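You operate a simulated robot arm through the tools that you are given. There is no shell and no other tool. Be economical: measure what you need, move in short steps, check, and stop when the job is done.

You run a simulated robot arm. Do the job below in one go: nothing can be reset, and whatever is moved stays where it is left.

## Task
Empty the pink cup into the brown bowl and wheel the trolley home.
Fine: cup onto its saucer first; free the brake before you push, lock it after; nothing spilt.

The check looks at the end state, three seconds after you hand in, the way a careful person would. Anything else that was tipped, shoved, dropped, spilled or broken makes it a failure.

## Robot
A 6-joint arm with a two-finger parallel gripper, fixed in place. Base frame: the origin is at the foot of the arm, x ahead of it, y to its left, z up. Lengths are in m, angles in rad, forces in N, time in s.
With the tool pointing down near the work surface it reaches from about 0.36 to 0.54 m from the base axis. Its first joint turns from -2.897 to 2.897 rad. Payload 3.91 kg.
Tool frame: the origin (TCP) lies between the finger pads and is the grasp point; the fingertips stand 0.03 m ahead of it; z points along the fingers, y is the line along which they close. The gripper opens to 0.11 m. The fingers are 0.02 m wide and 0.01 m thick; the gripper's body (0.048 by 0.112 m) begins 0.055 m behind the TCP.
Orientation is that of the tool frame in the base frame, as [roll, pitch, yaw] about the fixed x, y, z axes, in that order (R = Rz(yaw) Ry(pitch) Rx(roll)). With the fingers straight down and closing along the base's y, the tool's x points along the base's -x, its y along +y and its z along -z.

## Interface
- The arm moves only by the tool send_rows. Its argument "commands" is a list of rows, each an object of numbers (a shift or turn left out is 0, a gripper value left out holds the last): "jaw": the opening, from 0 (shut) to 1 (fully open); "x", "y", "z": the shift along the base's x, y, z in cm; "ax", "ay", "az": the turn, a rotation vector about the base's x, y, z in rad. In form: [{"jaw": .., "x": .., "y": .., "z": .., "ax": .., "ay": .., "az": ..}, ...]. A call has 1 to 12 rows; each row is the pose to reach, as a shift and turn from the pose commanded when the call began. Each row takes 0.2 s and may step no farther than 0.05 m and 0.15 rad from the row before; otherwise, or with a gripper value out of range, the whole call is refused. A pose out of reach is approached as far as the arm can. The call stops where the force on the tool passes 90 N (or 10 N more than at its start, if that is more) or the arm is blocked; 0.2 s more then pass. The fingers move at their own pace (about 0.108 m/s each) and stop on an object; they squeeze with about 20 N. The grip force told is the motor's: it shows also when the fingers shut on nothing. Time passes only in rows, and 0.2 s behind the last, so rows that repeat a pose let the fingers close. It gives the time, the measured TCP pose, the force on the tool (base axes), the opening and the grip force at its end, in the units of the frame above (readings bear some noise), with the torque about the TCP (base axes, N m) and any sound that the robot's microphone picked up.
- Cameras (640 x 400 px; columns grow to the right, rows downward): "scene" is fixed at [0.4014, 0.4988, 1.1411]; the picture's right is [-1.00, -0.06, 0.00], its down [-0.02, 0.31, -0.95] and it looks along [0.06, -0.95, -0.31] (base axes); focal length 309 px, centre (320, 200). "wrist" rides on the gripper at [0.077, 0.007, -0.115] in the tool frame; the picture's right is [-0.09, 1.00, 0.00], its down [-0.80, -0.07, -0.59] and it looks along [-0.59, -0.05, 0.80] (tool axes); focal length 270 px, centre (320, 200).
- grab_frame(camera): a new picture of that camera. The clock stands still meanwhile.
- raise_lower(by): slides the trunk up (or, below 0, down) by that many m; the arm rides with it, the base frame stays. It gives what a move gives, with no picture.
- probe_pixels(camera, pixels): for up to 12 pixels [column, row] of the newest picture of that camera ("zoom" is the newest enlarged one), the place [x, y, z] in the base frame of the surface seen there, good to about 0.002 m. The clock stands still meanwhile.
- close_up(camera, box): a new picture of the part [left, top, right, bottom] of that camera's present view, enlarged. The clock stands still meanwhile.
- close_job(): hands the job in; it is judged then, once.

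Keep the steps short. Do not move on a guess: measure, check each grasp and each placing, and mend mistakes. In all there are 80 turns and 46 pictures (those below and enlarged ones count). Leave the gripper open and the arm clear of the work at the hand-in unless told otherwise, and finish with a single line.

The tools are called after "Emit:" as a command line: name --argument value ..., lists and objects as JSON in quotes. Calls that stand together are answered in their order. send_rows: Moves the arm, as the interface text tells. Its arguments: {"type":"object","properties":{"commands":{"type":"array"}},"required":["commands"]} The other tools are called the same way: raise_lower (by) slides the trunk up or down; grab_frame (camera) takes a picture; probe_pixels (camera, pixels) gives the place of the surface under pixels of a picture; close_up (camera, box) takes an enlarged picture of a part of a camera's view; close_job () hands the job in.

At the start:

```text
clock: 0.0
position: [0.1706, -0.4051, 1.1652]
tool_rot: [3.141, 0.0, -3.141]
force: [-0.4, 0.0, -0.6]
moment: [0.02, 0.02, -0.01]
finger_gap: 0.1099
grasp_force: 0.0
trunk travel left (down, up): [-0.475, 0.065]
```

scene: 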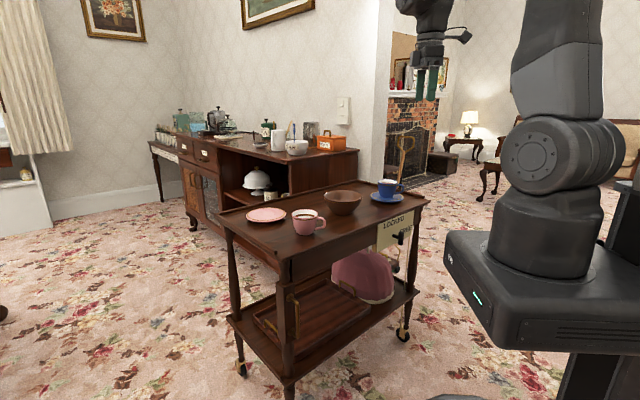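
wrist: 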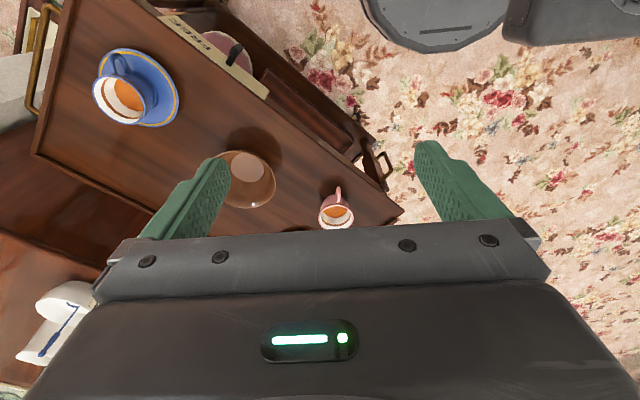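

I see the trolley with a pink cup (310,222), a brown bowl (342,203), a pink saucer (267,215) and a blue cup, plus a brake sign at about (392,230). I'll enlarge the trolley top and the brake area.

Emit:
close_up --camera "scene" --box '[220, 160, 440, 298]'

Emit:
close_up --camera "scene" --box '[360, 190, 440, 240]'

Emit:
probe_pixels --camera "scene" --pixels '[[308, 215], [307, 233], [325, 222], [342, 192], [342, 200], [267, 214], [386, 185], [400, 238], [392, 240], [280, 258], [222, 212], [427, 200]]'

```text
2.90 times, centred on (330, 229) of scene
```

zoom: 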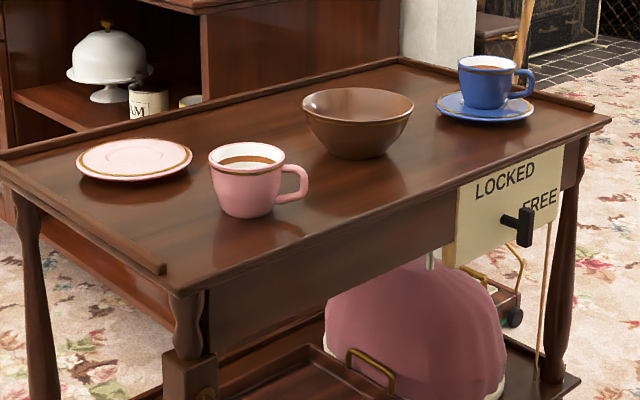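

```text
8.00 times, centred on (400, 215) of scene
```

zoom: 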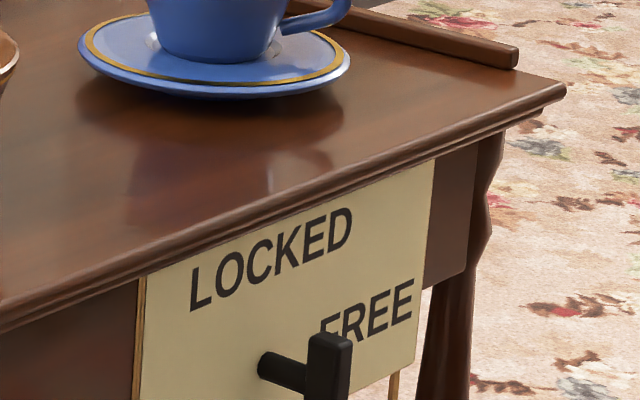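

```text
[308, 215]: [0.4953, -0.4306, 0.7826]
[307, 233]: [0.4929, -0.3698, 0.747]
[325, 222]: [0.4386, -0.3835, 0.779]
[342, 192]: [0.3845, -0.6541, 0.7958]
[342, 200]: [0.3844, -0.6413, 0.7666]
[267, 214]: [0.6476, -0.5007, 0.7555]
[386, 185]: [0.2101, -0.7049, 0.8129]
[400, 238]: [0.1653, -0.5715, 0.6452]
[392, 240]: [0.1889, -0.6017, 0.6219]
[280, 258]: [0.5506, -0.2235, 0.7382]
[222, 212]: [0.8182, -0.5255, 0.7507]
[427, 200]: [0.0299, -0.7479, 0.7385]
```

Next I look for what marks "home" on the floor, and at the brake lever in detail.

Emit:
close_up --camera "scene" --box '[365, 215, 429, 255]'

Emit:
close_up --camera "scene" --box '[140, 90, 380, 240]'

Emit:
close_up --camera "scene" --box '[0, 240, 256, 400]'

Emit:
close_up --camera "scene" --box '[200, 240, 456, 400]'

```text
10.00 times, centred on (397, 235) of scene
```

zoom: 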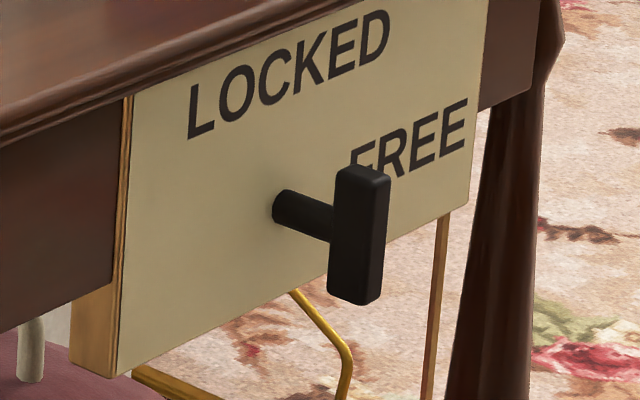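

```text
2.67 times, centred on (260, 165) of scene
```

zoom: 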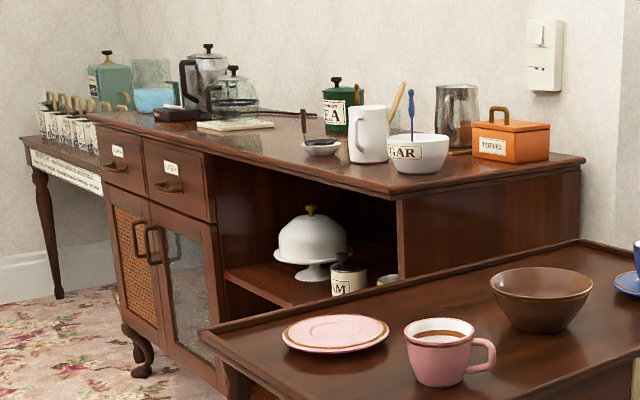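

```text
2.50 times, centred on (128, 320) of scene
```

zoom: 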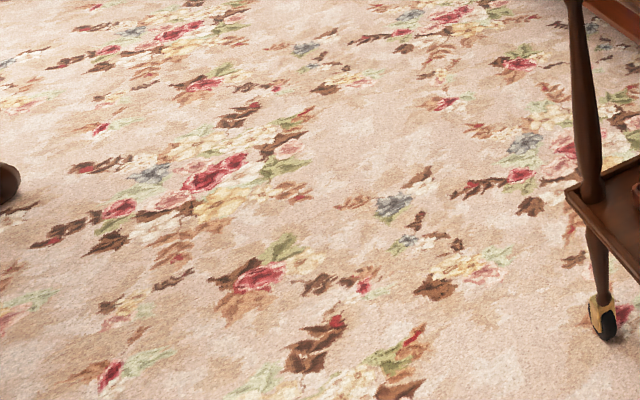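

```text
2.50 times, centred on (328, 320) of scene
```

zoom: 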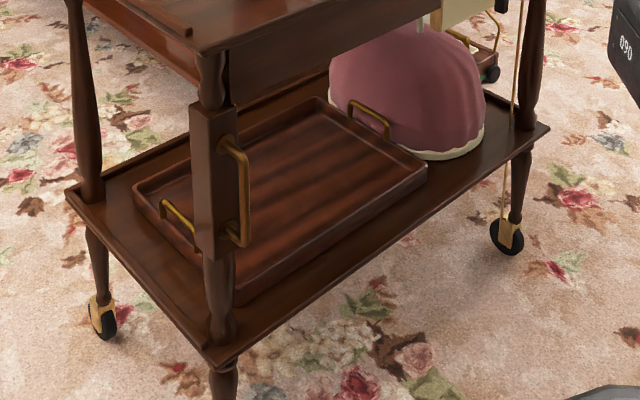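

The trolley runs at about 45° to me, with the brake T-handle on the side facing me and a brass handle on the near leg post. Next I measure the lever, the handle, the arm shoulder and the casters, and check for home clues with the wrist camera.

Emit:
probe_pixels --camera "scene" --pixels '[[393, 236], [400.5, 233], [400.5, 243], [378, 248], [414, 232], [545, 155], [545, 250], [294, 305], [297, 320], [297, 335], [242, 370], [403, 335]]'

Emit:
close_up --camera "wrist" --box '[0, 0, 420, 262]'

Emit:
probe_pixels --camera "wrist" --pixels '[[335, 220], [322, 212], [338, 192], [250, 165], [120, 95], [38, 152], [403, 212], [385, 170], [35, 60], [60, 250], [500, 100], [150, 75]]'

```text
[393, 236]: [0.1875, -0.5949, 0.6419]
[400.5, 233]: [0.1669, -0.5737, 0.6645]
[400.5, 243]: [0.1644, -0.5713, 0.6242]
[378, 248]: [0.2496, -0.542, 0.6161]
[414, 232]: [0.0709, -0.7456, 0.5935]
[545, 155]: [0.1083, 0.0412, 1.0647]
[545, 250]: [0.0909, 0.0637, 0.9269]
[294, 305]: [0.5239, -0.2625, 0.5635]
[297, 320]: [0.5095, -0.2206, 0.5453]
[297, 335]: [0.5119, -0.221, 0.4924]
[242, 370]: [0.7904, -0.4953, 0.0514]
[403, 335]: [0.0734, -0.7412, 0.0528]
```

```text
1.52 times, centred on (210, 131) of wrist
```

zoom: 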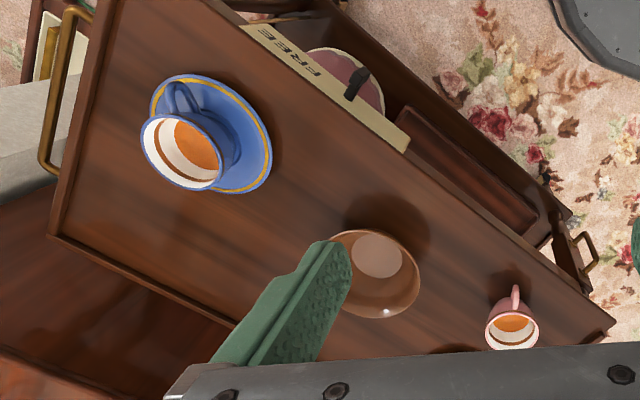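

```text
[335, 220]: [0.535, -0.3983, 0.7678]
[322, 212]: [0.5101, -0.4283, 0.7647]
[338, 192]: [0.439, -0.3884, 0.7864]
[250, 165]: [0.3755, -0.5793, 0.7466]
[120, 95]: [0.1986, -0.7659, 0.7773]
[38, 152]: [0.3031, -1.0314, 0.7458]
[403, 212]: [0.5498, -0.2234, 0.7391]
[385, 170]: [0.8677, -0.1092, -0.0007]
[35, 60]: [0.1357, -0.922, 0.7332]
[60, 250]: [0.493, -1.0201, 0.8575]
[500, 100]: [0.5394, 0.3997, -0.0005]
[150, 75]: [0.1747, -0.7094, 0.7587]
```

There's a cream and brown object beyond the far handle (wrist, top left). I'll zoom in on it, then tilt the wrist camera that way for a wider look.

Emit:
close_up --camera "wrist" --box '[0, 0, 112, 70]'

Emit:
send_rows --commands '[{"az": -0.15}, {"az": -0.3}, {"az": -0.45}, {"az": -0.6}, {"az": -0.75}, {"az": -0.9}, {"az": -1.05}, {"az": -1.2}, {"az": -1.2}]'

Emit:
grab_frame --camera "wrist"

```text
5.71 times, centred on (56, 35) of wrist
```

zoom: 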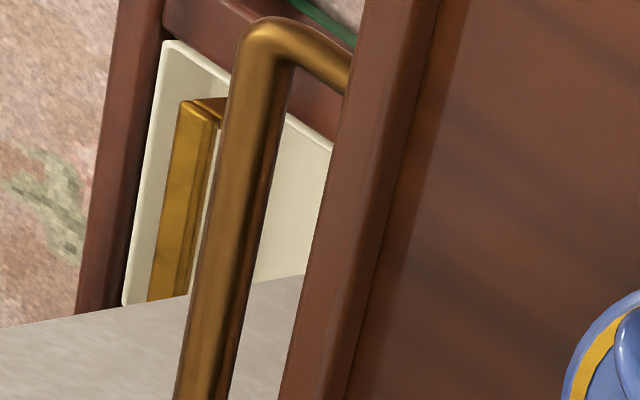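

```text
clock: 2.0
position: [0.1705, -0.4032, 1.1651]
tool_rot: [-3.141, 0.002, 1.941]
force: [-0.1, -0.3, -0.9]
moment: [-0.02, -0.01, -0.03]
finger_gap: 0.1099
grasp_force: 0.1
trunk travel left (down, up): [-0.475, 0.065]
```

```text
35 pictures are left
```

wrist: 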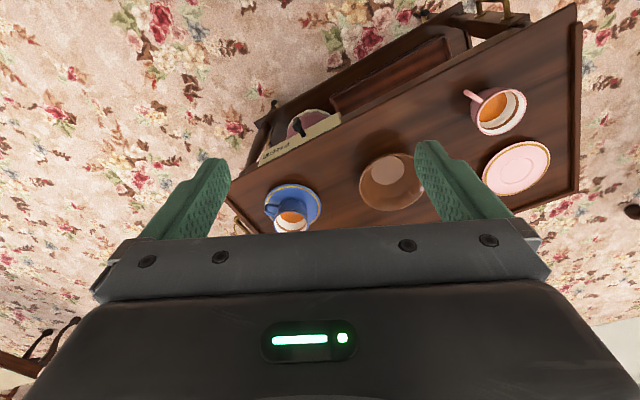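

The picture shows both trolley ends but no home mark. I'll turn the wrist toward the sideboard end of the trolley and tilt the camera up to look farther.

Emit:
send_rows --commands '[{"az": -0.13}, {"az": -0.27}, {"az": -0.4}]'

Emit:
send_rows --commands '[{"ax": -0.15}, {"ax": -0.3}, {"ax": -0.45}, {"ax": -0.6}, {"ax": -0.6}]'

Emit:
grab_frame --camera "wrist"

```text
clock: 2.8
position: [0.1704, -0.4037, 1.1652]
tool_rot: [3.141, 0.001, 1.538]
force: [-0.2, 0.5, -0.8]
moment: [-0.03, -0.02, -0.02]
finger_gap: 0.11
grasp_force: 0.0
trunk travel left (down, up): [-0.475, 0.065]
```

```text
clock: 4.0
position: [0.1712, -0.4039, 1.1664]
tool_rot: [3.121, 0.6, 1.536]
force: [-0.5, 0.9, -1.1]
moment: [0.03, 0.04, -0.04]
finger_gap: 0.11
grasp_force: 0.0
trunk travel left (down, up): [-0.475, 0.065]
```

```text
34 pictures are left
```

wrist: 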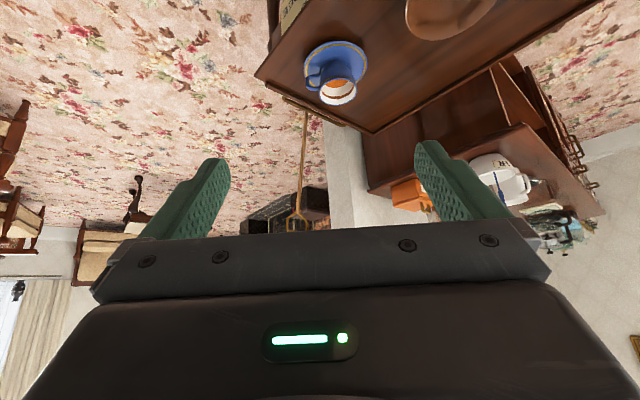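

A pole with a forked head shows up at (297,225) in the wrist view and (405,150) in the scene view. I'll zoom in on it, and on the hearth and wall corner.

Emit:
close_up --camera "scene" --box '[340, 95, 500, 195]'

Emit:
close_up --camera "wrist" --box '[230, 60, 420, 240]'

Emit:
probe_pixels --camera "wrist" --pixels '[[304, 120], [299, 190], [290, 100], [340, 150], [365, 190], [350, 180], [300, 210], [470, 130], [375, 135], [258, 75]]'

```text
4.00 times, centred on (420, 145) of scene
```

zoom: 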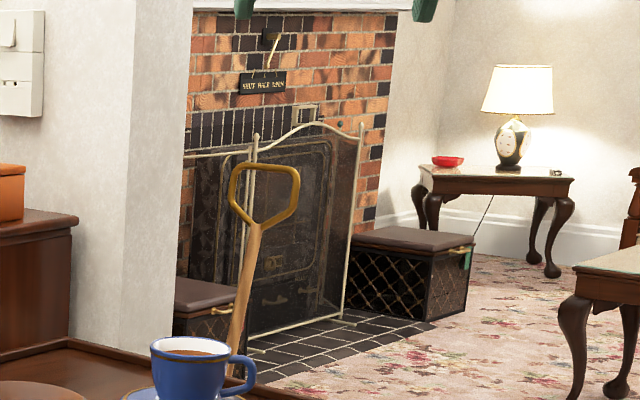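

```text
2.22 times, centred on (325, 150) of wrist
```

zoom: 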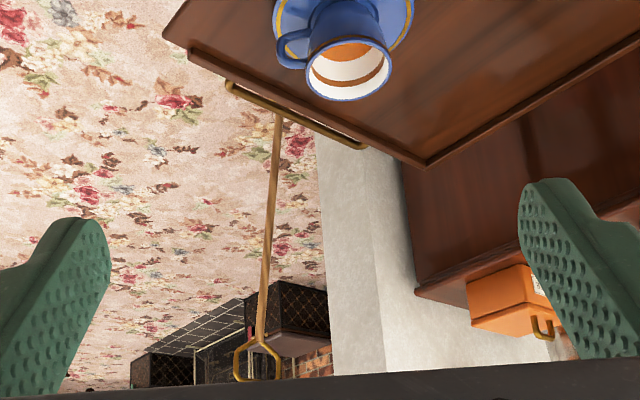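

```text
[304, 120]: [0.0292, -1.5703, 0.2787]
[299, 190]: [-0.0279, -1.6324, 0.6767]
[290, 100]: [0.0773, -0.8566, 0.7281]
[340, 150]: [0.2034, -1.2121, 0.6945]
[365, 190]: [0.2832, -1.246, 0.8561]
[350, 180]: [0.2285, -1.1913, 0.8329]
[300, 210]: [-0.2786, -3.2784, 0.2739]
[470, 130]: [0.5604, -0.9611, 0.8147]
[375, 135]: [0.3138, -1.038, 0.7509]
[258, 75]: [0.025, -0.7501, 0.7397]
```

The pole is a carpet sweeper standing behind the trolley. There's writing on the side table label and the fireplace plaque that may say where home is, so I'll read both.

Emit:
close_up --camera "scene" --box '[146, 138, 186, 163]'

Emit:
close_up --camera "scene" --box '[384, 100, 424, 125]'

Emit:
send_rows --commands '[{"ax": 0.15}, {"ax": 0.3}, {"ax": 0.45}, {"ax": 0.6}, {"ax": 0.6}]'

Emit:
grab_frame --camera "wrist"

```text
16.00 times, centred on (166, 150) of scene
```

zoom: 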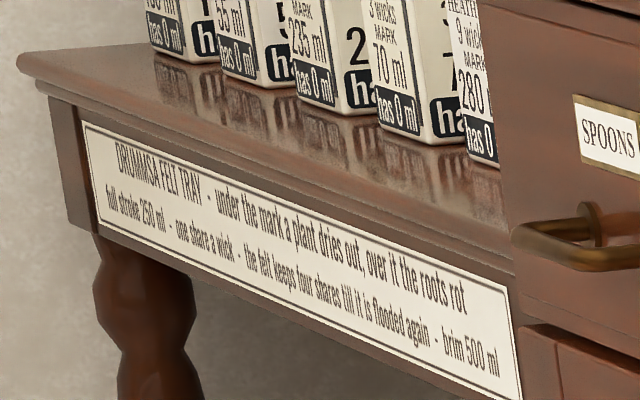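

```text
16.00 times, centred on (404, 112) of scene
```

zoom: 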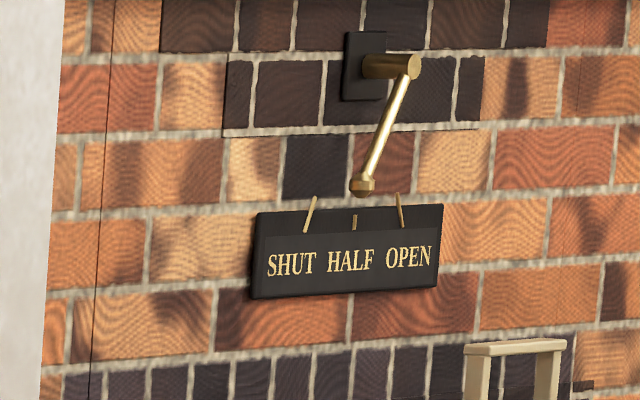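

```text
clock: 5.2
position: [0.1696, -0.4041, 1.1652]
tool_rot: [-3.141, -0.002, 1.543]
force: [-0.1, -0.4, 0.9]
moment: [0.01, -0.03, -0.01]
finger_gap: 0.1099
grasp_force: 0.0
trunk travel left (down, up): [-0.475, 0.065]
```

```text
29 pictures are left
```

wrist: 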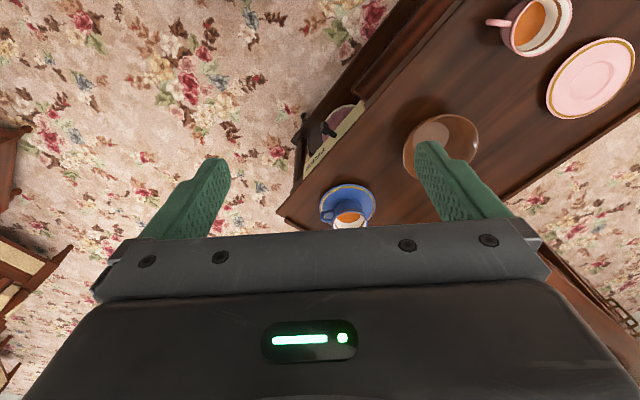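

The writing there has nothing to do with the trolley. I'll measure the sideboard, wall and carpet layout around the trolley, which costs no pictures.

Emit:
probe_pixels --camera "scene" --pixels '[[286, 160], [357, 150], [176, 133], [288, 178], [365, 155], [370, 130], [345, 140], [200, 228], [225, 180], [420, 260], [290, 392], [412, 230]]'

Emit:
probe_pixels --camera "wrist" --pixels '[[530, 250], [600, 220], [320, 130], [600, 300], [280, 212], [296, 110], [10, 150], [250, 60], [560, 215], [625, 320], [150, 200], [340, 115]]'

```text
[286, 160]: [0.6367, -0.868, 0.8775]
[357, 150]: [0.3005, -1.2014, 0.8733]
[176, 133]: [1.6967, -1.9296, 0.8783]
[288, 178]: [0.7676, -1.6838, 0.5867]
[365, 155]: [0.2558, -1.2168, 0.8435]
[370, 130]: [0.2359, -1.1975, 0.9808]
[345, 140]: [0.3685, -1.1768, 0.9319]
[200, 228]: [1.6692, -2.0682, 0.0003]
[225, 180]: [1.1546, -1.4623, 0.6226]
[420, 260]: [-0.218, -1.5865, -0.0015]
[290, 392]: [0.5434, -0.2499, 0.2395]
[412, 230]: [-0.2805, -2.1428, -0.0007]
```

```text
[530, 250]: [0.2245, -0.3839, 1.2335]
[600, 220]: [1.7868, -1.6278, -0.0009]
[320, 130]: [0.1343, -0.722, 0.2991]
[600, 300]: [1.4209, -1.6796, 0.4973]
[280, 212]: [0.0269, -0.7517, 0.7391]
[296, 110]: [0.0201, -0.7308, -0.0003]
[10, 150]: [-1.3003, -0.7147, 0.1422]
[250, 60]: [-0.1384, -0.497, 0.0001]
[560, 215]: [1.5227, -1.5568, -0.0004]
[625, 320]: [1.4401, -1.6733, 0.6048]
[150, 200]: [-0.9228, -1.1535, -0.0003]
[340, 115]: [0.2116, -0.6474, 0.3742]
```

The room lies at 45°. The sideboard end face runs parallel to the trolley's far long edge about 0.11 m behind it, so a push away from me closes that gap. I'll look for the exact home mark once I'm lower. First I check the platform clearance and lower the trunk by 0.2 m (fingertips would be about 0.93, cup rim about 0.81).

Emit:
probe_pixels --camera "scene" --pixels '[[448, 240], [460, 290], [490, 345], [560, 350], [450, 398], [600, 380], [505, 30], [560, 70]]'

Emit:
raise_lower --by -0.2

Emit:
grab_frame --camera "scene"

```text
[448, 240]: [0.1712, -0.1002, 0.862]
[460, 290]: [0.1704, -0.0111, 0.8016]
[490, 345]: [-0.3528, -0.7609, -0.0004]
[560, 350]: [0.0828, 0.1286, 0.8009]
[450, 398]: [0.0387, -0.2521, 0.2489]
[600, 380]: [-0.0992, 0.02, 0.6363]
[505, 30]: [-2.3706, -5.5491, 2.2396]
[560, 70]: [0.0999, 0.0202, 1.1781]
```

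```text
clock: 7.4
position: [0.1708, -0.4043, 0.9652]
tool_rot: [-3.141, 0.001, 1.54]
force: [0.6, 0.0, -0.3]
moment: [0.01, 0.02, 0.0]
finger_gap: 0.1098
grasp_force: 0.1
trunk travel left (down, up): [-0.275, 0.265]
```

```text
28 pictures are left
```

scene: 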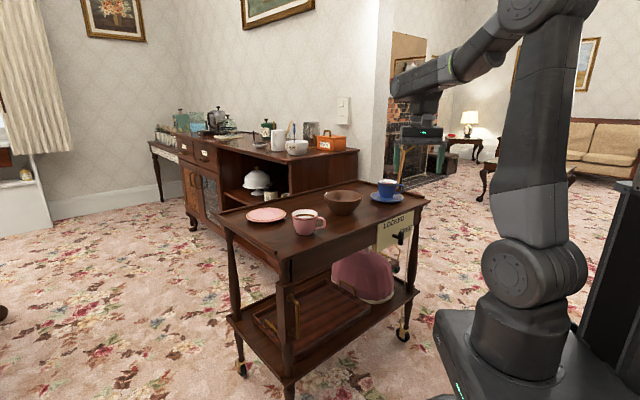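

I have clear space. I'll turn the gripper so its camera side ends up on top for a cup grasp heading about -30°, moving to (0.33,-0.28) as it turns.

Emit:
send_rows --commands '[{"x": 1.3, "y": 1, "z": 0.5, "az": -0.147}, {"x": 2.6, "y": 2, "z": 1, "az": -0.294}, {"x": 3.9, "y": 3, "z": 1.5, "az": -0.441}, {"x": 5.2, "y": 4, "z": 2, "az": -0.588}, {"x": 6.5, "y": 5, "z": 2.5, "az": -0.735}, {"x": 7.8, "y": 6, "z": 3, "az": -0.882}, {"x": 9.1, "y": 7, "z": 3, "az": -1.029}, {"x": 10.4, "y": 8, "z": 3, "az": -1.176}, {"x": 11.7, "y": 9, "z": 3, "az": -1.323}, {"x": 13, "y": 10, "z": 3, "az": -1.47}, {"x": 14.3, "y": 11, "z": 3, "az": -1.617}, {"x": 15.6, "y": 12, "z": 3, "az": -1.764}]'

Emit:
send_rows --commands '[{"az": -0.15}, {"az": -0.3}, {"az": -0.3}]'

```text
clock: 10.0
position: [0.3267, -0.2846, 0.9962]
tool_rot: [-3.141, 0.0, -0.222]
force: [0.1, 1.2, 0.4]
moment: [0.04, 0.0, -0.03]
finger_gap: 0.1098
grasp_force: 0.1
trunk travel left (down, up): [-0.275, 0.265]
```

```text
clock: 10.8
position: [0.3265, -0.2849, 0.9962]
tool_rot: [-3.14, 0.001, -0.523]
force: [-0.2, 0.3, -1.2]
moment: [-0.01, 0.03, 0.0]
finger_gap: 0.11
grasp_force: 0.1
trunk travel left (down, up): [-0.275, 0.265]
```

The turn came out at yaw -0.523. Now I tilt the tool up by 1.134 rad so it points forward and 25° down, then look.

Emit:
send_rows --commands '[{"ax": -0.071, "ay": -0.123}, {"ax": -0.142, "ay": -0.246}, {"ax": -0.213, "ay": -0.368}, {"ax": -0.284, "ay": -0.491}, {"ax": -0.354, "ay": -0.614}, {"ax": -0.425, "ay": -0.737}, {"ax": -0.496, "ay": -0.859}, {"ax": -0.567, "ay": -0.982}, {"ax": -0.567, "ay": -0.982}]'

Emit:
grab_frame --camera "wrist"

```text
clock: 12.8
position: [0.3254, -0.2849, 0.9926]
tool_rot: [3.139, -1.134, -0.522]
force: [-0.3, -0.6, 0.2]
moment: [-0.01, 0.0, -0.04]
finger_gap: 0.1099
grasp_force: 0.1
trunk travel left (down, up): [-0.275, 0.265]
```

```text
27 pictures are left
```

wrist: 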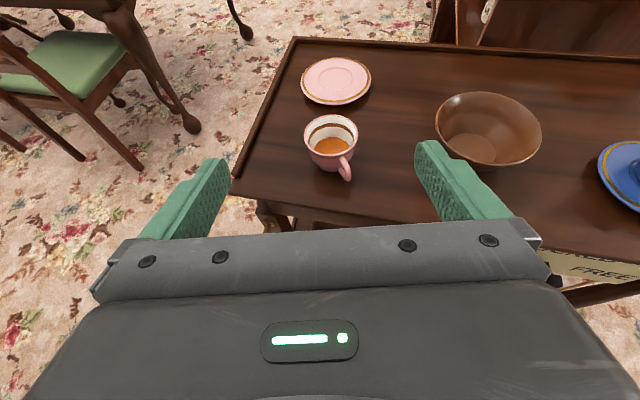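

That's a good view of all three. I'll measure the cup rim, the saucer and the bowl.

Emit:
probe_pixels --camera "wrist" --pixels '[[307, 135], [356, 130], [330, 116], [331, 157], [331, 144], [345, 170], [350, 178], [305, 80], [371, 78], [335, 60], [337, 103], [336, 78]]'

Emit:
probe_pixels --camera "wrist" --pixels '[[437, 120], [540, 125], [487, 94], [490, 165], [470, 150], [240, 178], [295, 45], [400, 180], [400, 100], [460, 200]]'

```text
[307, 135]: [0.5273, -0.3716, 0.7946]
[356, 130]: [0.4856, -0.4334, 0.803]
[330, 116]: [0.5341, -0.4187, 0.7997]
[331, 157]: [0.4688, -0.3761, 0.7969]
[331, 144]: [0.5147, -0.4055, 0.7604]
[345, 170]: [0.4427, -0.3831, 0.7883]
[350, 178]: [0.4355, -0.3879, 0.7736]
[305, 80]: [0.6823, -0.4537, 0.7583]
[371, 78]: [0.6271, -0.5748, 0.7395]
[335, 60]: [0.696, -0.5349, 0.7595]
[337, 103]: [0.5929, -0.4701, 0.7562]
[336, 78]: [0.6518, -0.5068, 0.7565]
```

```text
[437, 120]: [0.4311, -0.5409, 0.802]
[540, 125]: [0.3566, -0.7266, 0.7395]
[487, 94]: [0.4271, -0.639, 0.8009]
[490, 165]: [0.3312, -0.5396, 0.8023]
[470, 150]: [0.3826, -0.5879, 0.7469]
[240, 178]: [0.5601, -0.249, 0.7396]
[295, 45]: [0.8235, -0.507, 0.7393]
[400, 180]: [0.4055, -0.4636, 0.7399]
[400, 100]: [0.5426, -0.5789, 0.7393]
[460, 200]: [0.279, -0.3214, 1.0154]
```

Measured positions:
- Table top: z 0.739.
- Cup: centre (0.503,-0.400), rim z 0.80, handle toward me.
- Saucer: centre (0.645,-0.503).
- Bowl: centre (0.379,-0.589), rim z 0.802, radius 0.07.

I'll go to a stand-off 0.10 m short of the cup with the fingers open.

Emit:
send_rows --commands '[{"x": 1.5, "y": -1.1, "z": -3.9}, {"x": 3, "y": -2.2, "z": -7.8}, {"x": 4.5, "y": -3.3, "z": -11.7}, {"x": 6, "y": -4.4, "z": -15.5}, {"x": 7.5, "y": -5.6, "z": -19.3}, {"x": 7.5, "y": -5.6, "z": -19.3}]'

Emit:
grab_frame --camera "wrist"

```text
clock: 14.2
position: [0.4023, -0.3393, 0.8011]
tool_rot: [3.14, -1.135, -0.523]
force: [-0.8, -0.2, 0.3]
moment: [0.0, 0.0, 0.01]
finger_gap: 0.1099
grasp_force: 0.0
trunk travel left (down, up): [-0.275, 0.265]
```

```text
26 pictures are left
```

wrist: 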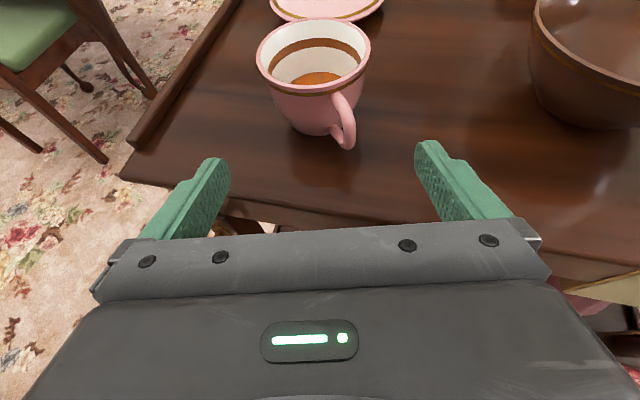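

The cup is centred between the fingers (the cup at column 314, the gap centre near 322). I'll refine the rim position before the last stretch.

Emit:
probe_pixels --camera "wrist" --pixels '[[260, 58], [368, 50], [313, 21], [315, 94], [316, 80], [350, 142], [290, 125], [325, 133]]'

```text
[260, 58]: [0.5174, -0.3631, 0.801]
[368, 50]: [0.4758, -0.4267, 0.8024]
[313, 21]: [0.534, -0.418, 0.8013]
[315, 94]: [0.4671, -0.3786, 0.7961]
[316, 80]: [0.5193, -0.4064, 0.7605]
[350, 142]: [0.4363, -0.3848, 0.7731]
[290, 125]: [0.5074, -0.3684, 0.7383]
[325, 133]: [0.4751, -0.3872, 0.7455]
```

The centre is at (0.5005,-0.398). I'll lower 2.7 cm and slide forward 9.6 cm so the fingers straddle the cup, without closing yet.

Emit:
send_rows --commands '[{"z": -1.4}, {"x": 1, "y": -0.6, "z": -2.7}, {"x": 3.5, "y": -2.1, "z": -2.7}, {"x": 6, "y": -3.6, "z": -2.7}, {"x": 8.3, "y": -4.9, "z": -2.7}, {"x": 8.3, "y": -4.9, "z": -2.7}]'

Emit:
grab_frame --camera "wrist"

```text
clock: 15.6
position: [0.4854, -0.3897, 0.7751]
tool_rot: [3.14, -1.133, -0.522]
force: [0.2, -0.9, 0.4]
moment: [0.01, 0.03, 0.01]
finger_gap: 0.1099
grasp_force: 0.0
trunk travel left (down, up): [-0.275, 0.265]
```

```text
25 pictures are left
```

wrist: 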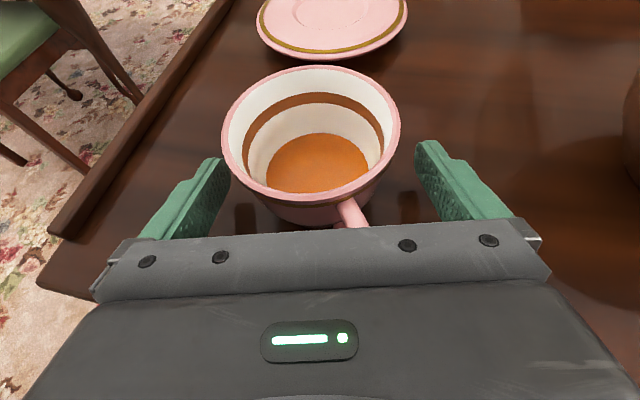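

No contact yet, and the cup sits between the fingers. Closing the gripper.

Emit:
send_rows --commands '[{"jaw": 0.72}, {"jaw": 0.6}, {"jaw": 0.4}, {"jaw": 0.4}]'

```text
clock: 16.6
position: [0.4847, -0.3893, 0.7754]
tool_rot: [3.139, -1.134, -0.519]
force: [1.0, -0.3, 0.5]
moment: [-0.07, -0.07, 0.03]
finger_gap: 0.068
grasp_force: 20.1
trunk travel left (down, up): [-0.275, 0.265]
```

The grip is firm: 20 N at a 0.068 m gap. I'll lift 10 cm smoothly, keeping it level, and check.

Emit:
send_rows --commands '[{"z": 0.5}, {"z": 1.5}, {"z": 3}, {"z": 5}, {"z": 7}, {"z": 9}, {"z": 10}, {"z": 10}]'

Emit:
grab_frame --camera "wrist"

```text
clock: 18.4
position: [0.484, -0.3885, 0.8747]
tool_rot: [3.139, -1.133, -0.524]
force: [0.9, -0.7, -1.3]
moment: [0.02, 0.01, 0.01]
finger_gap: 0.0682
grasp_force: 20.0
trunk travel left (down, up): [-0.275, 0.265]
```

```text
24 pictures are left
```

wrist: 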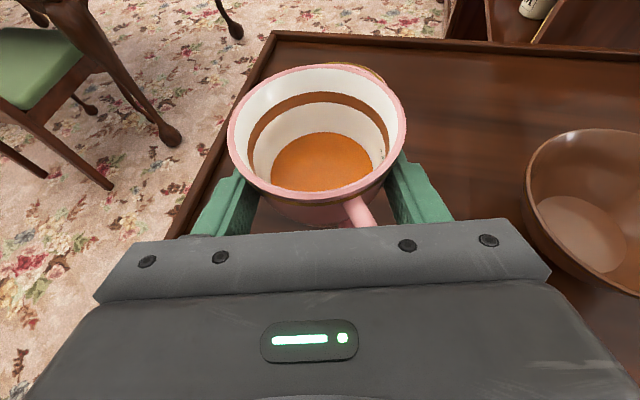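

The cup is held level with the tea in it. I'll carry it gently beside the bowl, with the cup axis 4 cm short of the bowl centre.

Emit:
send_rows --commands '[{"x": -0.4, "y": -0.6}, {"x": -1.4, "y": -2.1}, {"x": -2.8, "y": -4.3}, {"x": -4.3, "y": -6.6}, {"x": -5.8, "y": -8.9}, {"x": -7.3, "y": -11.2}, {"x": -8.7, "y": -13.3}, {"x": -9.7, "y": -14.8}, {"x": -10.2, "y": -15.6}, {"x": -10.2, "y": -15.6}]'

Emit:
grab_frame --camera "wrist"

```text
clock: 20.6
position: [0.3835, -0.5442, 0.876]
tool_rot: [3.141, -1.134, -0.522]
force: [0.1, -0.6, -2.1]
moment: [-0.01, 0.03, 0.02]
finger_gap: 0.0685
grasp_force: 19.9
trunk travel left (down, up): [-0.275, 0.265]
```

```text
23 pictures are left
```

wrist: 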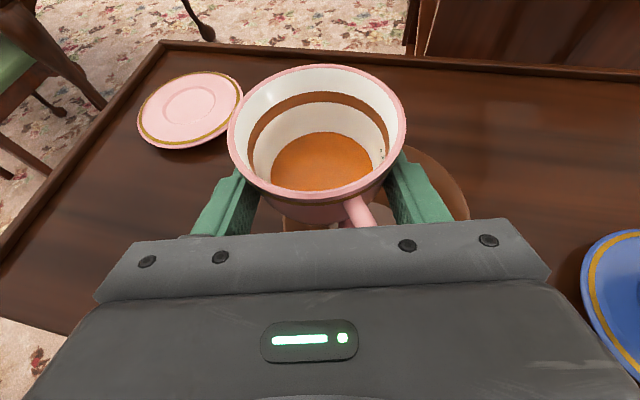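

The cup is at the bowl's near side. I start pouring by turning about the heading axis, 0.1 rad per row up to 1.2 rad.

Emit:
send_rows --commands '[{"ax": 0.087, "ay": -0.05}, {"ax": 0.173, "ay": -0.1}, {"ax": 0.26, "ay": -0.15}, {"ax": 0.346, "ay": -0.2}, {"ax": 0.433, "ay": -0.25}, {"ax": 0.52, "ay": -0.3}, {"ax": 0.606, "ay": -0.35}, {"ax": 0.693, "ay": -0.4}, {"ax": 0.779, "ay": -0.45}, {"ax": 0.866, "ay": -0.5}, {"ax": 0.953, "ay": -0.55}, {"ax": 1.039, "ay": -0.6}]'

Emit:
close_up --camera "scene" --box '[260, 140, 440, 252]'

```text
clock: 23.2
position: [0.3824, -0.5459, 0.8758]
tool_rot: [-1.734, -0.335, -1.63]
force: [0.4, 0.1, -2.2]
moment: [-0.02, 0.06, -0.02]
finger_gap: 0.0683
grasp_force: 19.9
trunk travel left (down, up): [-0.275, 0.265]
```

```text
3.56 times, centred on (350, 196) of scene
```

zoom: 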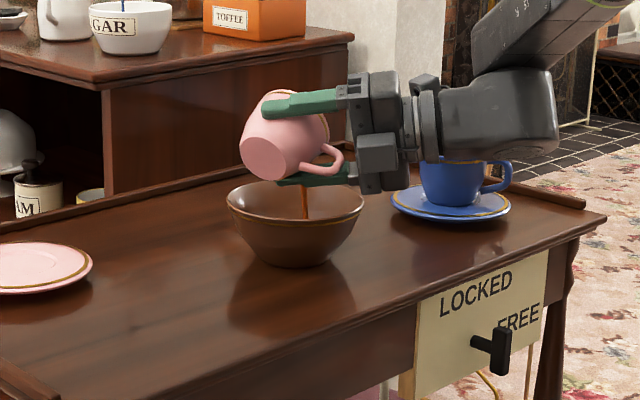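

Tea is falling cleanly into the bowl. I'll keep turning to about 2.2 rad and shift 2 cm over the bowl to keep the lip central, then hold to drain.

Emit:
send_rows --commands '[{"ax": 0.087, "ay": -0.05, "x": -0.2, "y": -0.3}, {"ax": 0.173, "ay": -0.1, "x": -0.4, "y": -0.7}, {"ax": 0.26, "ay": -0.15, "x": -0.6, "y": -1}, {"ax": 0.346, "ay": -0.2, "x": -0.8, "y": -1.4}, {"ax": 0.433, "ay": -0.25, "x": -1, "y": -1.7}, {"ax": 0.52, "ay": -0.3, "x": -1, "y": -1.7}, {"ax": 0.606, "ay": -0.35, "x": -1, "y": -1.7}, {"ax": 0.693, "ay": -0.4, "x": -1, "y": -1.7}, {"ax": 0.779, "ay": -0.45, "x": -1, "y": -1.7}, {"ax": 0.866, "ay": -0.5, "x": -1, "y": -1.7}, {"ax": 0.866, "ay": -0.5, "x": -1, "y": -1.7}, {"ax": 0.866, "ay": -0.5, "x": -1, "y": -1.7}]'

Emit:
send_rows --commands '[{}, {}, {}, {}, {}, {}]'

Emit:
close_up --camera "scene" --box '[260, 140, 440, 252]'

```text
clock: 25.8
position: [0.3724, -0.5623, 0.8772]
tool_rot: [-1.27, 0.561, -1.57]
force: [-4.1, 1.3, 6.2]
moment: [0.2, 0.73, 0.03]
finger_gap: 0.0681
grasp_force: 19.8
trunk travel left (down, up): [-0.275, 0.265]
```

```text
clock: 27.2
position: [0.3704, -0.5615, 0.8753]
tool_rot: [-1.273, 0.559, -1.571]
force: [-3.3, 0.9, 7.4]
moment: [0.3, 0.66, -0.07]
finger_gap: 0.0683
grasp_force: 19.7
trunk travel left (down, up): [-0.275, 0.265]
```

```text
3.56 times, centred on (350, 196) of scene
```

zoom: 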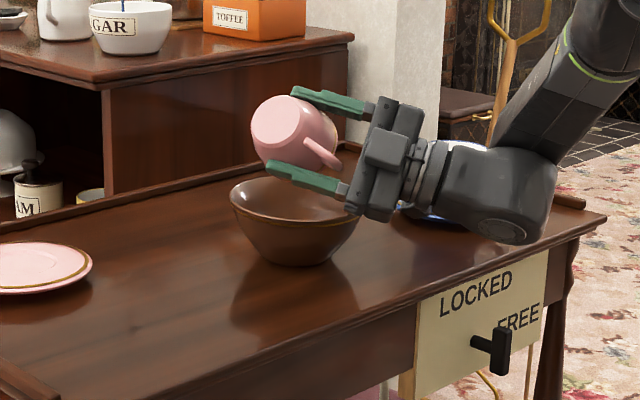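

The force reads 7 N upward, and the moment matches the gripper body resting on the bowl rim at its near right side. I'll lift straight up 3 cm at once and check that the bowl and blue cup are unharmed.

Emit:
send_rows --commands '[{"z": 0.7}, {"z": 1.5}, {"z": 2.5}, {"z": 3.5}, {"z": 3.5}]'

Emit:
grab_frame --camera "scene"

```text
clock: 28.4
position: [0.3731, -0.5565, 0.9062]
tool_rot: [-1.272, 0.559, -1.576]
force: [0.9, 0.3, -1.6]
moment: [0.03, 0.02, -0.02]
finger_gap: 0.068
grasp_force: 19.6
out of reach, approached as far as the arm can: row 4, 5
trunk travel left (down, up): [-0.275, 0.265]
```

```text
20 pictures are left
```

scene: 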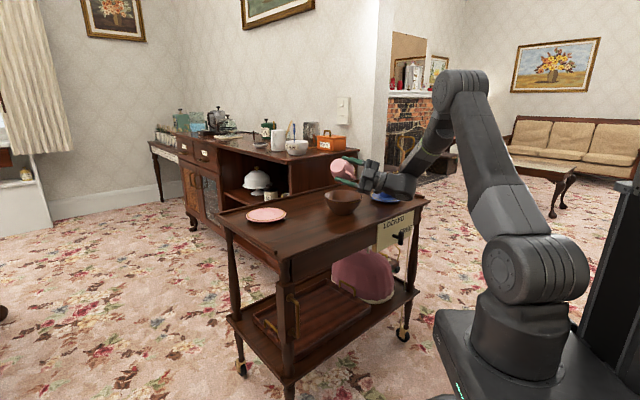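

The contact is gone and nothing looks toppled. I rotate the cup back upright above the bowl.

Emit:
send_rows --commands '[{"ax": -0.121, "ay": 0.07}, {"ax": -0.242, "ay": 0.14}, {"ax": -0.364, "ay": 0.21}, {"ax": -0.485, "ay": 0.28}, {"ax": -0.606, "ay": 0.35}, {"ax": -0.727, "ay": 0.42}, {"ax": -0.849, "ay": 0.49}, {"ax": -0.97, "ay": 0.56}, {"ax": -1.091, "ay": 0.63}, {"ax": -1.212, "ay": 0.7}, {"ax": -1.334, "ay": 0.77}, {"ax": -1.455, "ay": 0.84}]'

Emit:
send_rows --commands '[{"ax": -0.113, "ay": 0.065}, {"ax": -0.225, "ay": 0.13}, {"ax": -0.338, "ay": 0.195}, {"ax": -0.45, "ay": 0.26}, {"ax": -0.45, "ay": 0.26}]'

Emit:
grab_frame --camera "wrist"

```text
clock: 31.0
position: [0.3722, -0.5576, 0.9052]
tool_rot: [-2.211, -0.907, -1.339]
force: [0.3, 0.7, -1.2]
moment: [0.01, 0.01, 0.01]
finger_gap: 0.0682
grasp_force: 19.8
trunk travel left (down, up): [-0.275, 0.265]
```

```text
clock: 32.2
position: [0.3719, -0.5557, 0.9053]
tool_rot: [3.138, -1.132, -0.518]
force: [0.2, -0.5, -1.9]
moment: [0.02, 0.02, 0.0]
finger_gap: 0.0679
grasp_force: 19.8
trunk travel left (down, up): [-0.275, 0.265]
```

```text
19 pictures are left
```

wrist: 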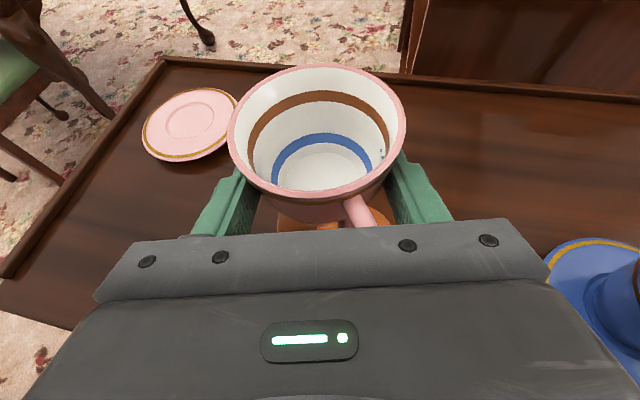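

The cup is empty: only the white base and blue ring show. I'll carry it over to above the saucer, TCP target (0.630,-0.494), still high.

Emit:
send_rows --commands '[{"x": 1.5, "y": 0.4}, {"x": 5, "y": 1.2}, {"x": 9, "y": 2.2}, {"x": 13, "y": 3.1, "z": -1}, {"x": 17, "y": 4.1, "z": -2}, {"x": 21, "y": 5.1, "z": -3}, {"x": 24.3, "y": 5.8, "z": -3.5}, {"x": 25.8, "y": 6.2, "z": -3.5}, {"x": 25.8, "y": 6.2, "z": -3.5}]'

Emit:
grab_frame --camera "wrist"

```text
clock: 34.2
position: [0.6323, -0.4913, 0.8687]
tool_rot: [3.137, -1.134, -0.521]
force: [-0.4, 0.2, -0.8]
moment: [-0.01, 0.02, 0.0]
finger_gap: 0.0682
grasp_force: 20.0
trunk travel left (down, up): [-0.275, 0.265]
```

```text
18 pictures are left
```

wrist: 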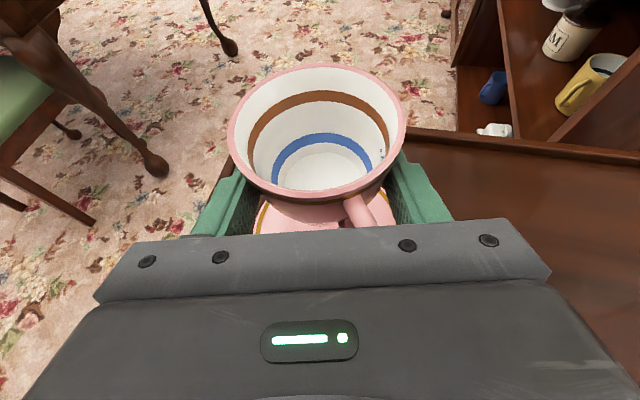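

It is reachable. I'll measure the held cup's rim to align its axis with the saucer.

Emit:
probe_pixels --camera "wrist" --pixels '[[229, 130], [405, 127], [315, 65], [318, 192], [320, 170], [258, 225], [320, 155]]'

Emit:
close_up --camera "scene" --box '[210, 170, 338, 250]'

Emit:
probe_pixels --camera "zoom" --pixels '[[190, 225], [380, 225], [285, 262], [285, 235], [280, 215]]'

```text
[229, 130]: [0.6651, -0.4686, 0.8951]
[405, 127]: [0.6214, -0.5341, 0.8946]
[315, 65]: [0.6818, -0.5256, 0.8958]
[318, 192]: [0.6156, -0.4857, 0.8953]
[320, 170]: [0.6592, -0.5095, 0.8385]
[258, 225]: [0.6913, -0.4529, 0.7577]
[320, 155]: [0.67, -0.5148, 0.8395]
```

```text
5.00 times, centred on (274, 210) of scene
```

zoom: 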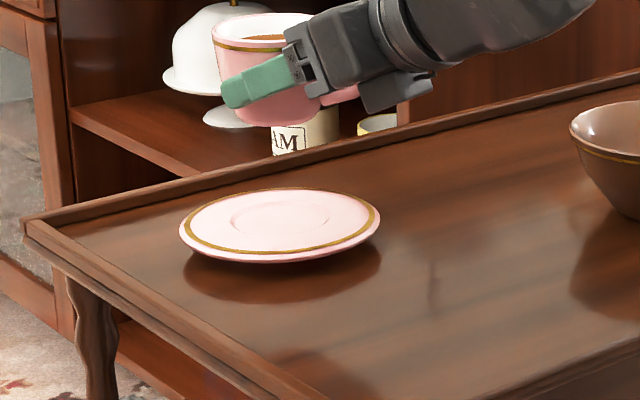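

```text
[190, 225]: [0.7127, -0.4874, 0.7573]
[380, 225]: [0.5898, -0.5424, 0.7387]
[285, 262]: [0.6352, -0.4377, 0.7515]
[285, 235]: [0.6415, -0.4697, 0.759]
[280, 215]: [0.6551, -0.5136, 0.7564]
```

The cup axis is at (0.646,-0.503) and the saucer centre near (0.651,-0.507). I'll shift 4 mm and lower 7.2 cm to just above contact, then finish with small steps while watching the force.

Emit:
send_rows --commands '[{"x": 0.4, "y": -0.4, "z": -1}, {"x": 0.4, "y": -0.4, "z": -3}, {"x": 0.4, "y": -0.4, "z": -5}, {"x": 0.4, "y": -0.4, "z": -6.5}, {"x": 0.4, "y": -0.4, "z": -7.2}, {"x": 0.4, "y": -0.4, "z": -7.2}]'

Emit:
send_rows --commands '[{"z": -0.2}, {"z": -0.3}, {"z": -0.3}]'

```text
clock: 35.6
position: [0.6345, -0.4973, 0.7975]
tool_rot: [3.137, -1.133, -0.519]
force: [1.1, 0.5, -1.7]
moment: [-0.01, 0.02, -0.03]
finger_gap: 0.0683
grasp_force: 19.9
trunk travel left (down, up): [-0.275, 0.265]
```

```text
clock: 36.4
position: [0.6364, -0.4976, 0.7944]
tool_rot: [3.139, -1.132, -0.52]
force: [0.6, -0.4, -1.6]
moment: [-0.02, 0.03, 0.01]
finger_gap: 0.0679
grasp_force: 20.2
trunk travel left (down, up): [-0.275, 0.265]
```

Still no contact at TCP z 0.794. I'll continue in 1.5 mm steps.

Emit:
send_rows --commands '[{"z": -0.15}, {"z": -0.15}]'

Emit:
send_rows --commands '[{"z": -0.15}, {"z": -0.15}]'

Emit:
close_up --camera "scene" --box '[226, 180, 306, 230]'

```text
clock: 37.0
position: [0.6342, -0.4979, 0.7932]
tool_rot: [3.139, -1.133, -0.519]
force: [0.2, -0.5, -1.8]
moment: [-0.03, 0.04, 0.0]
finger_gap: 0.0682
grasp_force: 20.5
trunk travel left (down, up): [-0.275, 0.265]
```

```text
clock: 37.6
position: [0.6348, -0.4975, 0.7929]
tool_rot: [3.139, -1.135, -0.519]
force: [0.2, -0.2, 1.1]
moment: [-0.02, -0.03, -0.03]
finger_gap: 0.0683
grasp_force: 20.2
trunk travel left (down, up): [-0.275, 0.265]
```

```text
8.00 times, centred on (266, 205) of scene
```

zoom: 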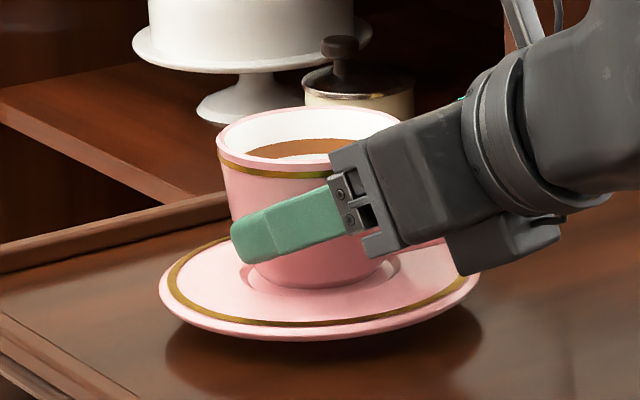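

The force swung from -1.7 to +1.1 N, so the cup has touched down in the saucer well. I'll open the fingers and watch for any shift.

Emit:
send_rows --commands '[{"jaw": 0.7}, {"jaw": 0.85}, {"jaw": 1}, {"jaw": 1}]'

Emit:
send_rows --commands '[{"x": -1.7, "y": 1}, {"x": -4.3, "y": 2.5, "z": 0.3}, {"x": -7.8, "y": 4.5, "z": 1}, {"x": -11, "y": 6.5, "z": 3}, {"x": -14, "y": 8.5, "z": 6}, {"x": -17, "y": 10.5, "z": 9}, {"x": -17, "y": 10.5, "z": 9}]'

Emit:
grab_frame --camera "wrist"

```text
clock: 38.6
position: [0.6359, -0.4974, 0.7919]
tool_rot: [3.138, -1.135, -0.52]
force: [-0.3, 0.4, -0.3]
moment: [0.03, -0.01, -0.01]
finger_gap: 0.1102
grasp_force: 0.1
trunk travel left (down, up): [-0.275, 0.265]
```

```text
clock: 40.2
position: [0.4636, -0.3926, 0.8836]
tool_rot: [3.139, -1.134, -0.52]
force: [-0.6, 0.1, 0.4]
moment: [0.01, 0.02, -0.01]
finger_gap: 0.1101
grasp_force: 0.1
trunk travel left (down, up): [-0.275, 0.265]
```

```text
15 pictures are left
```

wrist: 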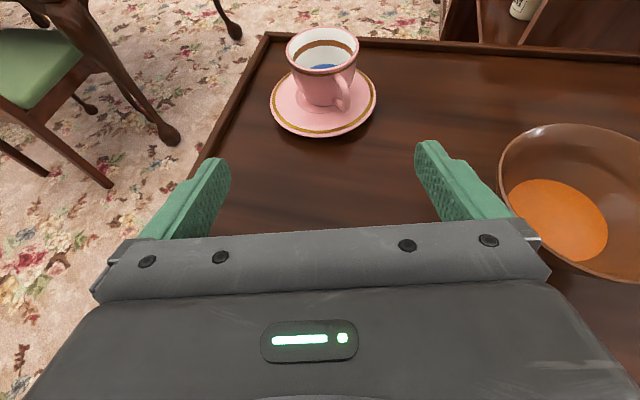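

The cup stands centred on its saucer, the tea is in the bowl and the top is dry. Next is the brake. I back off the trolley, turn the heading to -45° (square to the plate) and come around in front of the lever at a safe distance.

Emit:
send_rows --commands '[{"x": -4, "y": 1, "az": -0.05}, {"x": -8.5, "y": 2, "az": -0.1}, {"x": -13, "y": 3, "az": -0.15}, {"x": -17.5, "y": 4, "az": -0.2}, {"x": -21.4, "y": 4.3, "az": -0.262}, {"x": -24, "y": 2, "z": -2, "az": -0.262}, {"x": -27, "y": -1, "z": -4, "az": -0.262}, {"x": -30, "y": -4, "z": -6, "az": -0.262}, {"x": -33, "y": -7, "z": -8, "az": -0.262}, {"x": -36, "y": -10, "z": -8, "az": -0.262}, {"x": -36.7, "y": -11, "z": -8, "az": -0.262}, {"x": -36.7, "y": -11, "z": -8, "az": -0.262}]'

Emit:
send_rows --commands '[{"z": -2.5, "ax": -0.1, "ay": -0.1}, {"z": -5, "ax": -0.2, "ay": -0.2}, {"z": -8, "ax": -0.308, "ay": -0.308}, {"z": -12, "ax": -0.308, "ay": -0.308}, {"z": -15.8, "ax": -0.308, "ay": -0.308}, {"z": -15.8, "ax": -0.308, "ay": -0.308}]'

Emit:
grab_frame --camera "wrist"

```text
clock: 42.8
position: [0.0971, -0.503, 0.804]
tool_rot: [3.14, -1.135, -0.783]
force: [0.1, -1.0, -1.1]
moment: [0.02, 0.03, -0.01]
finger_gap: 0.1102
grasp_force: 0.0
trunk travel left (down, up): [-0.275, 0.265]
```

```text
refused: row 3 steps farther than a row can; nothing moved
```

```text
14 pictures are left
```

wrist: 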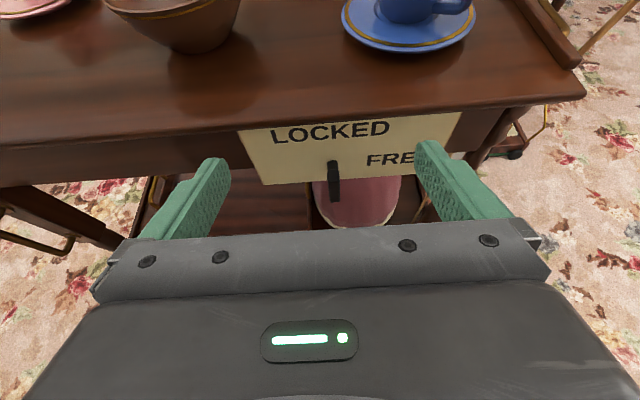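

One turn step was slightly too large, so nothing moved. I repeat with smaller steps.

Emit:
send_rows --commands '[{"z": -2.5, "ax": -0.08, "ay": -0.08}, {"z": -5, "ax": -0.16, "ay": -0.16}, {"z": -8, "ax": -0.24, "ay": -0.24}, {"z": -12, "ax": -0.308, "ay": -0.308}, {"z": -15.8, "ax": -0.308, "ay": -0.308}, {"z": -15.8, "ax": -0.308, "ay": -0.308}]'

Emit:
grab_frame --camera "wrist"

```text
clock: 44.2
position: [0.0979, -0.503, 0.6434]
tool_rot: [1.977, -1.57, 0.378]
force: [-0.3, -0.6, 0.5]
moment: [-0.02, 0.02, 0.02]
finger_gap: 0.1101
grasp_force: 0.1
trunk travel left (down, up): [-0.275, 0.265]
```

```text
13 pictures are left
```

wrist: 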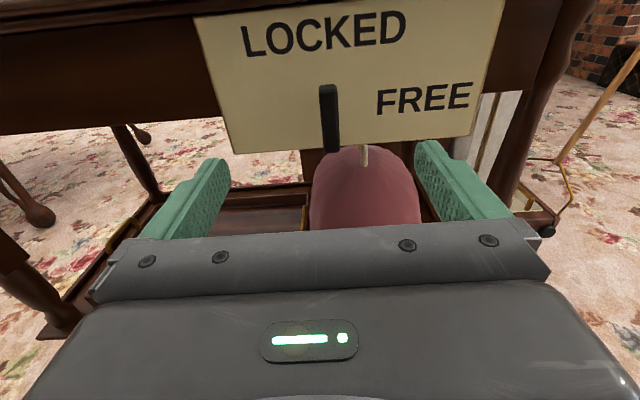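

The lever bar is vertical, pointing to LOCKED, at (329,118). I'll measure it.

Emit:
probe_pixels --camera "wrist" --pixels '[[328, 92], [331, 118], [333, 145], [322, 110], [337, 110], [300, 110], [360, 110], [240, 140], [440, 125], [328, 86]]'

```text
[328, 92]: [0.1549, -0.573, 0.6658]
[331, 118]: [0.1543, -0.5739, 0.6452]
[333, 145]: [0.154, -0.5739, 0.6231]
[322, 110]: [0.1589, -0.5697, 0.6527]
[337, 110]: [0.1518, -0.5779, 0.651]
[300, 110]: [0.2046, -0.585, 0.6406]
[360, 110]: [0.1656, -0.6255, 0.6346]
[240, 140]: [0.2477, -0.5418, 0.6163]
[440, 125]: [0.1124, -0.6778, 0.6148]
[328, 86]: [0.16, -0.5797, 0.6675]
```

The bar face centre is at (0.1545,-0.5735,0.645) and the plate is 4.4 cm behind it. I'll move in straight so the fingertips straddle the bar, then close.

Emit:
send_rows --commands '[{"x": -0.4, "y": -1.1, "z": 0.15}, {"x": 2, "y": -3.4, "z": 0.15}, {"x": 4, "y": -5.4, "z": 0.15}, {"x": 5.66, "y": -7.05, "z": 0.15}, {"x": 5.66, "y": -7.05, "z": 0.15}]'

Emit:
send_rows --commands '[{"jaw": 0.5}, {"jaw": 0.3}, {"jaw": 0.15}, {"jaw": 0}, {"jaw": 0}, {"jaw": 0}]'

```text
clock: 45.4
position: [0.1537, -0.5742, 0.6455]
tool_rot: [2.473, -1.569, -0.121]
force: [0.4, -0.7, 0.0]
moment: [-0.01, 0.02, -0.02]
finger_gap: 0.1101
grasp_force: 0.1
trunk travel left (down, up): [-0.275, 0.265]
```

```text
clock: 46.8
position: [0.1566, -0.5727, 0.6475]
tool_rot: [2.556, -1.57, -0.194]
force: [12.8, 16.0, -1.1]
moment: [-0.2, -0.43, -0.1]
finger_gap: 0.0138
grasp_force: 45.0
trunk travel left (down, up): [-0.275, 0.265]
```

Both fingers are on the bar (gap 0.0138), but a side force of about 20 N says I'm off-centre. I'll shift slightly toward +x,+y to relieve it.

Emit:
send_rows --commands '[{"x": 0.15, "y": 0.15}, {"x": 0.25, "y": 0.25}, {"x": 0.25, "y": 0.25}]'

```text
clock: 47.6
position: [0.1556, -0.573, 0.6469]
tool_rot: [2.208, -1.569, 0.147]
force: [2.1, 0.4, 1.3]
moment: [1.11, 0.95, 0.54]
finger_gap: 0.014
grasp_force: 44.7
trunk travel left (down, up): [-0.275, 0.265]
```

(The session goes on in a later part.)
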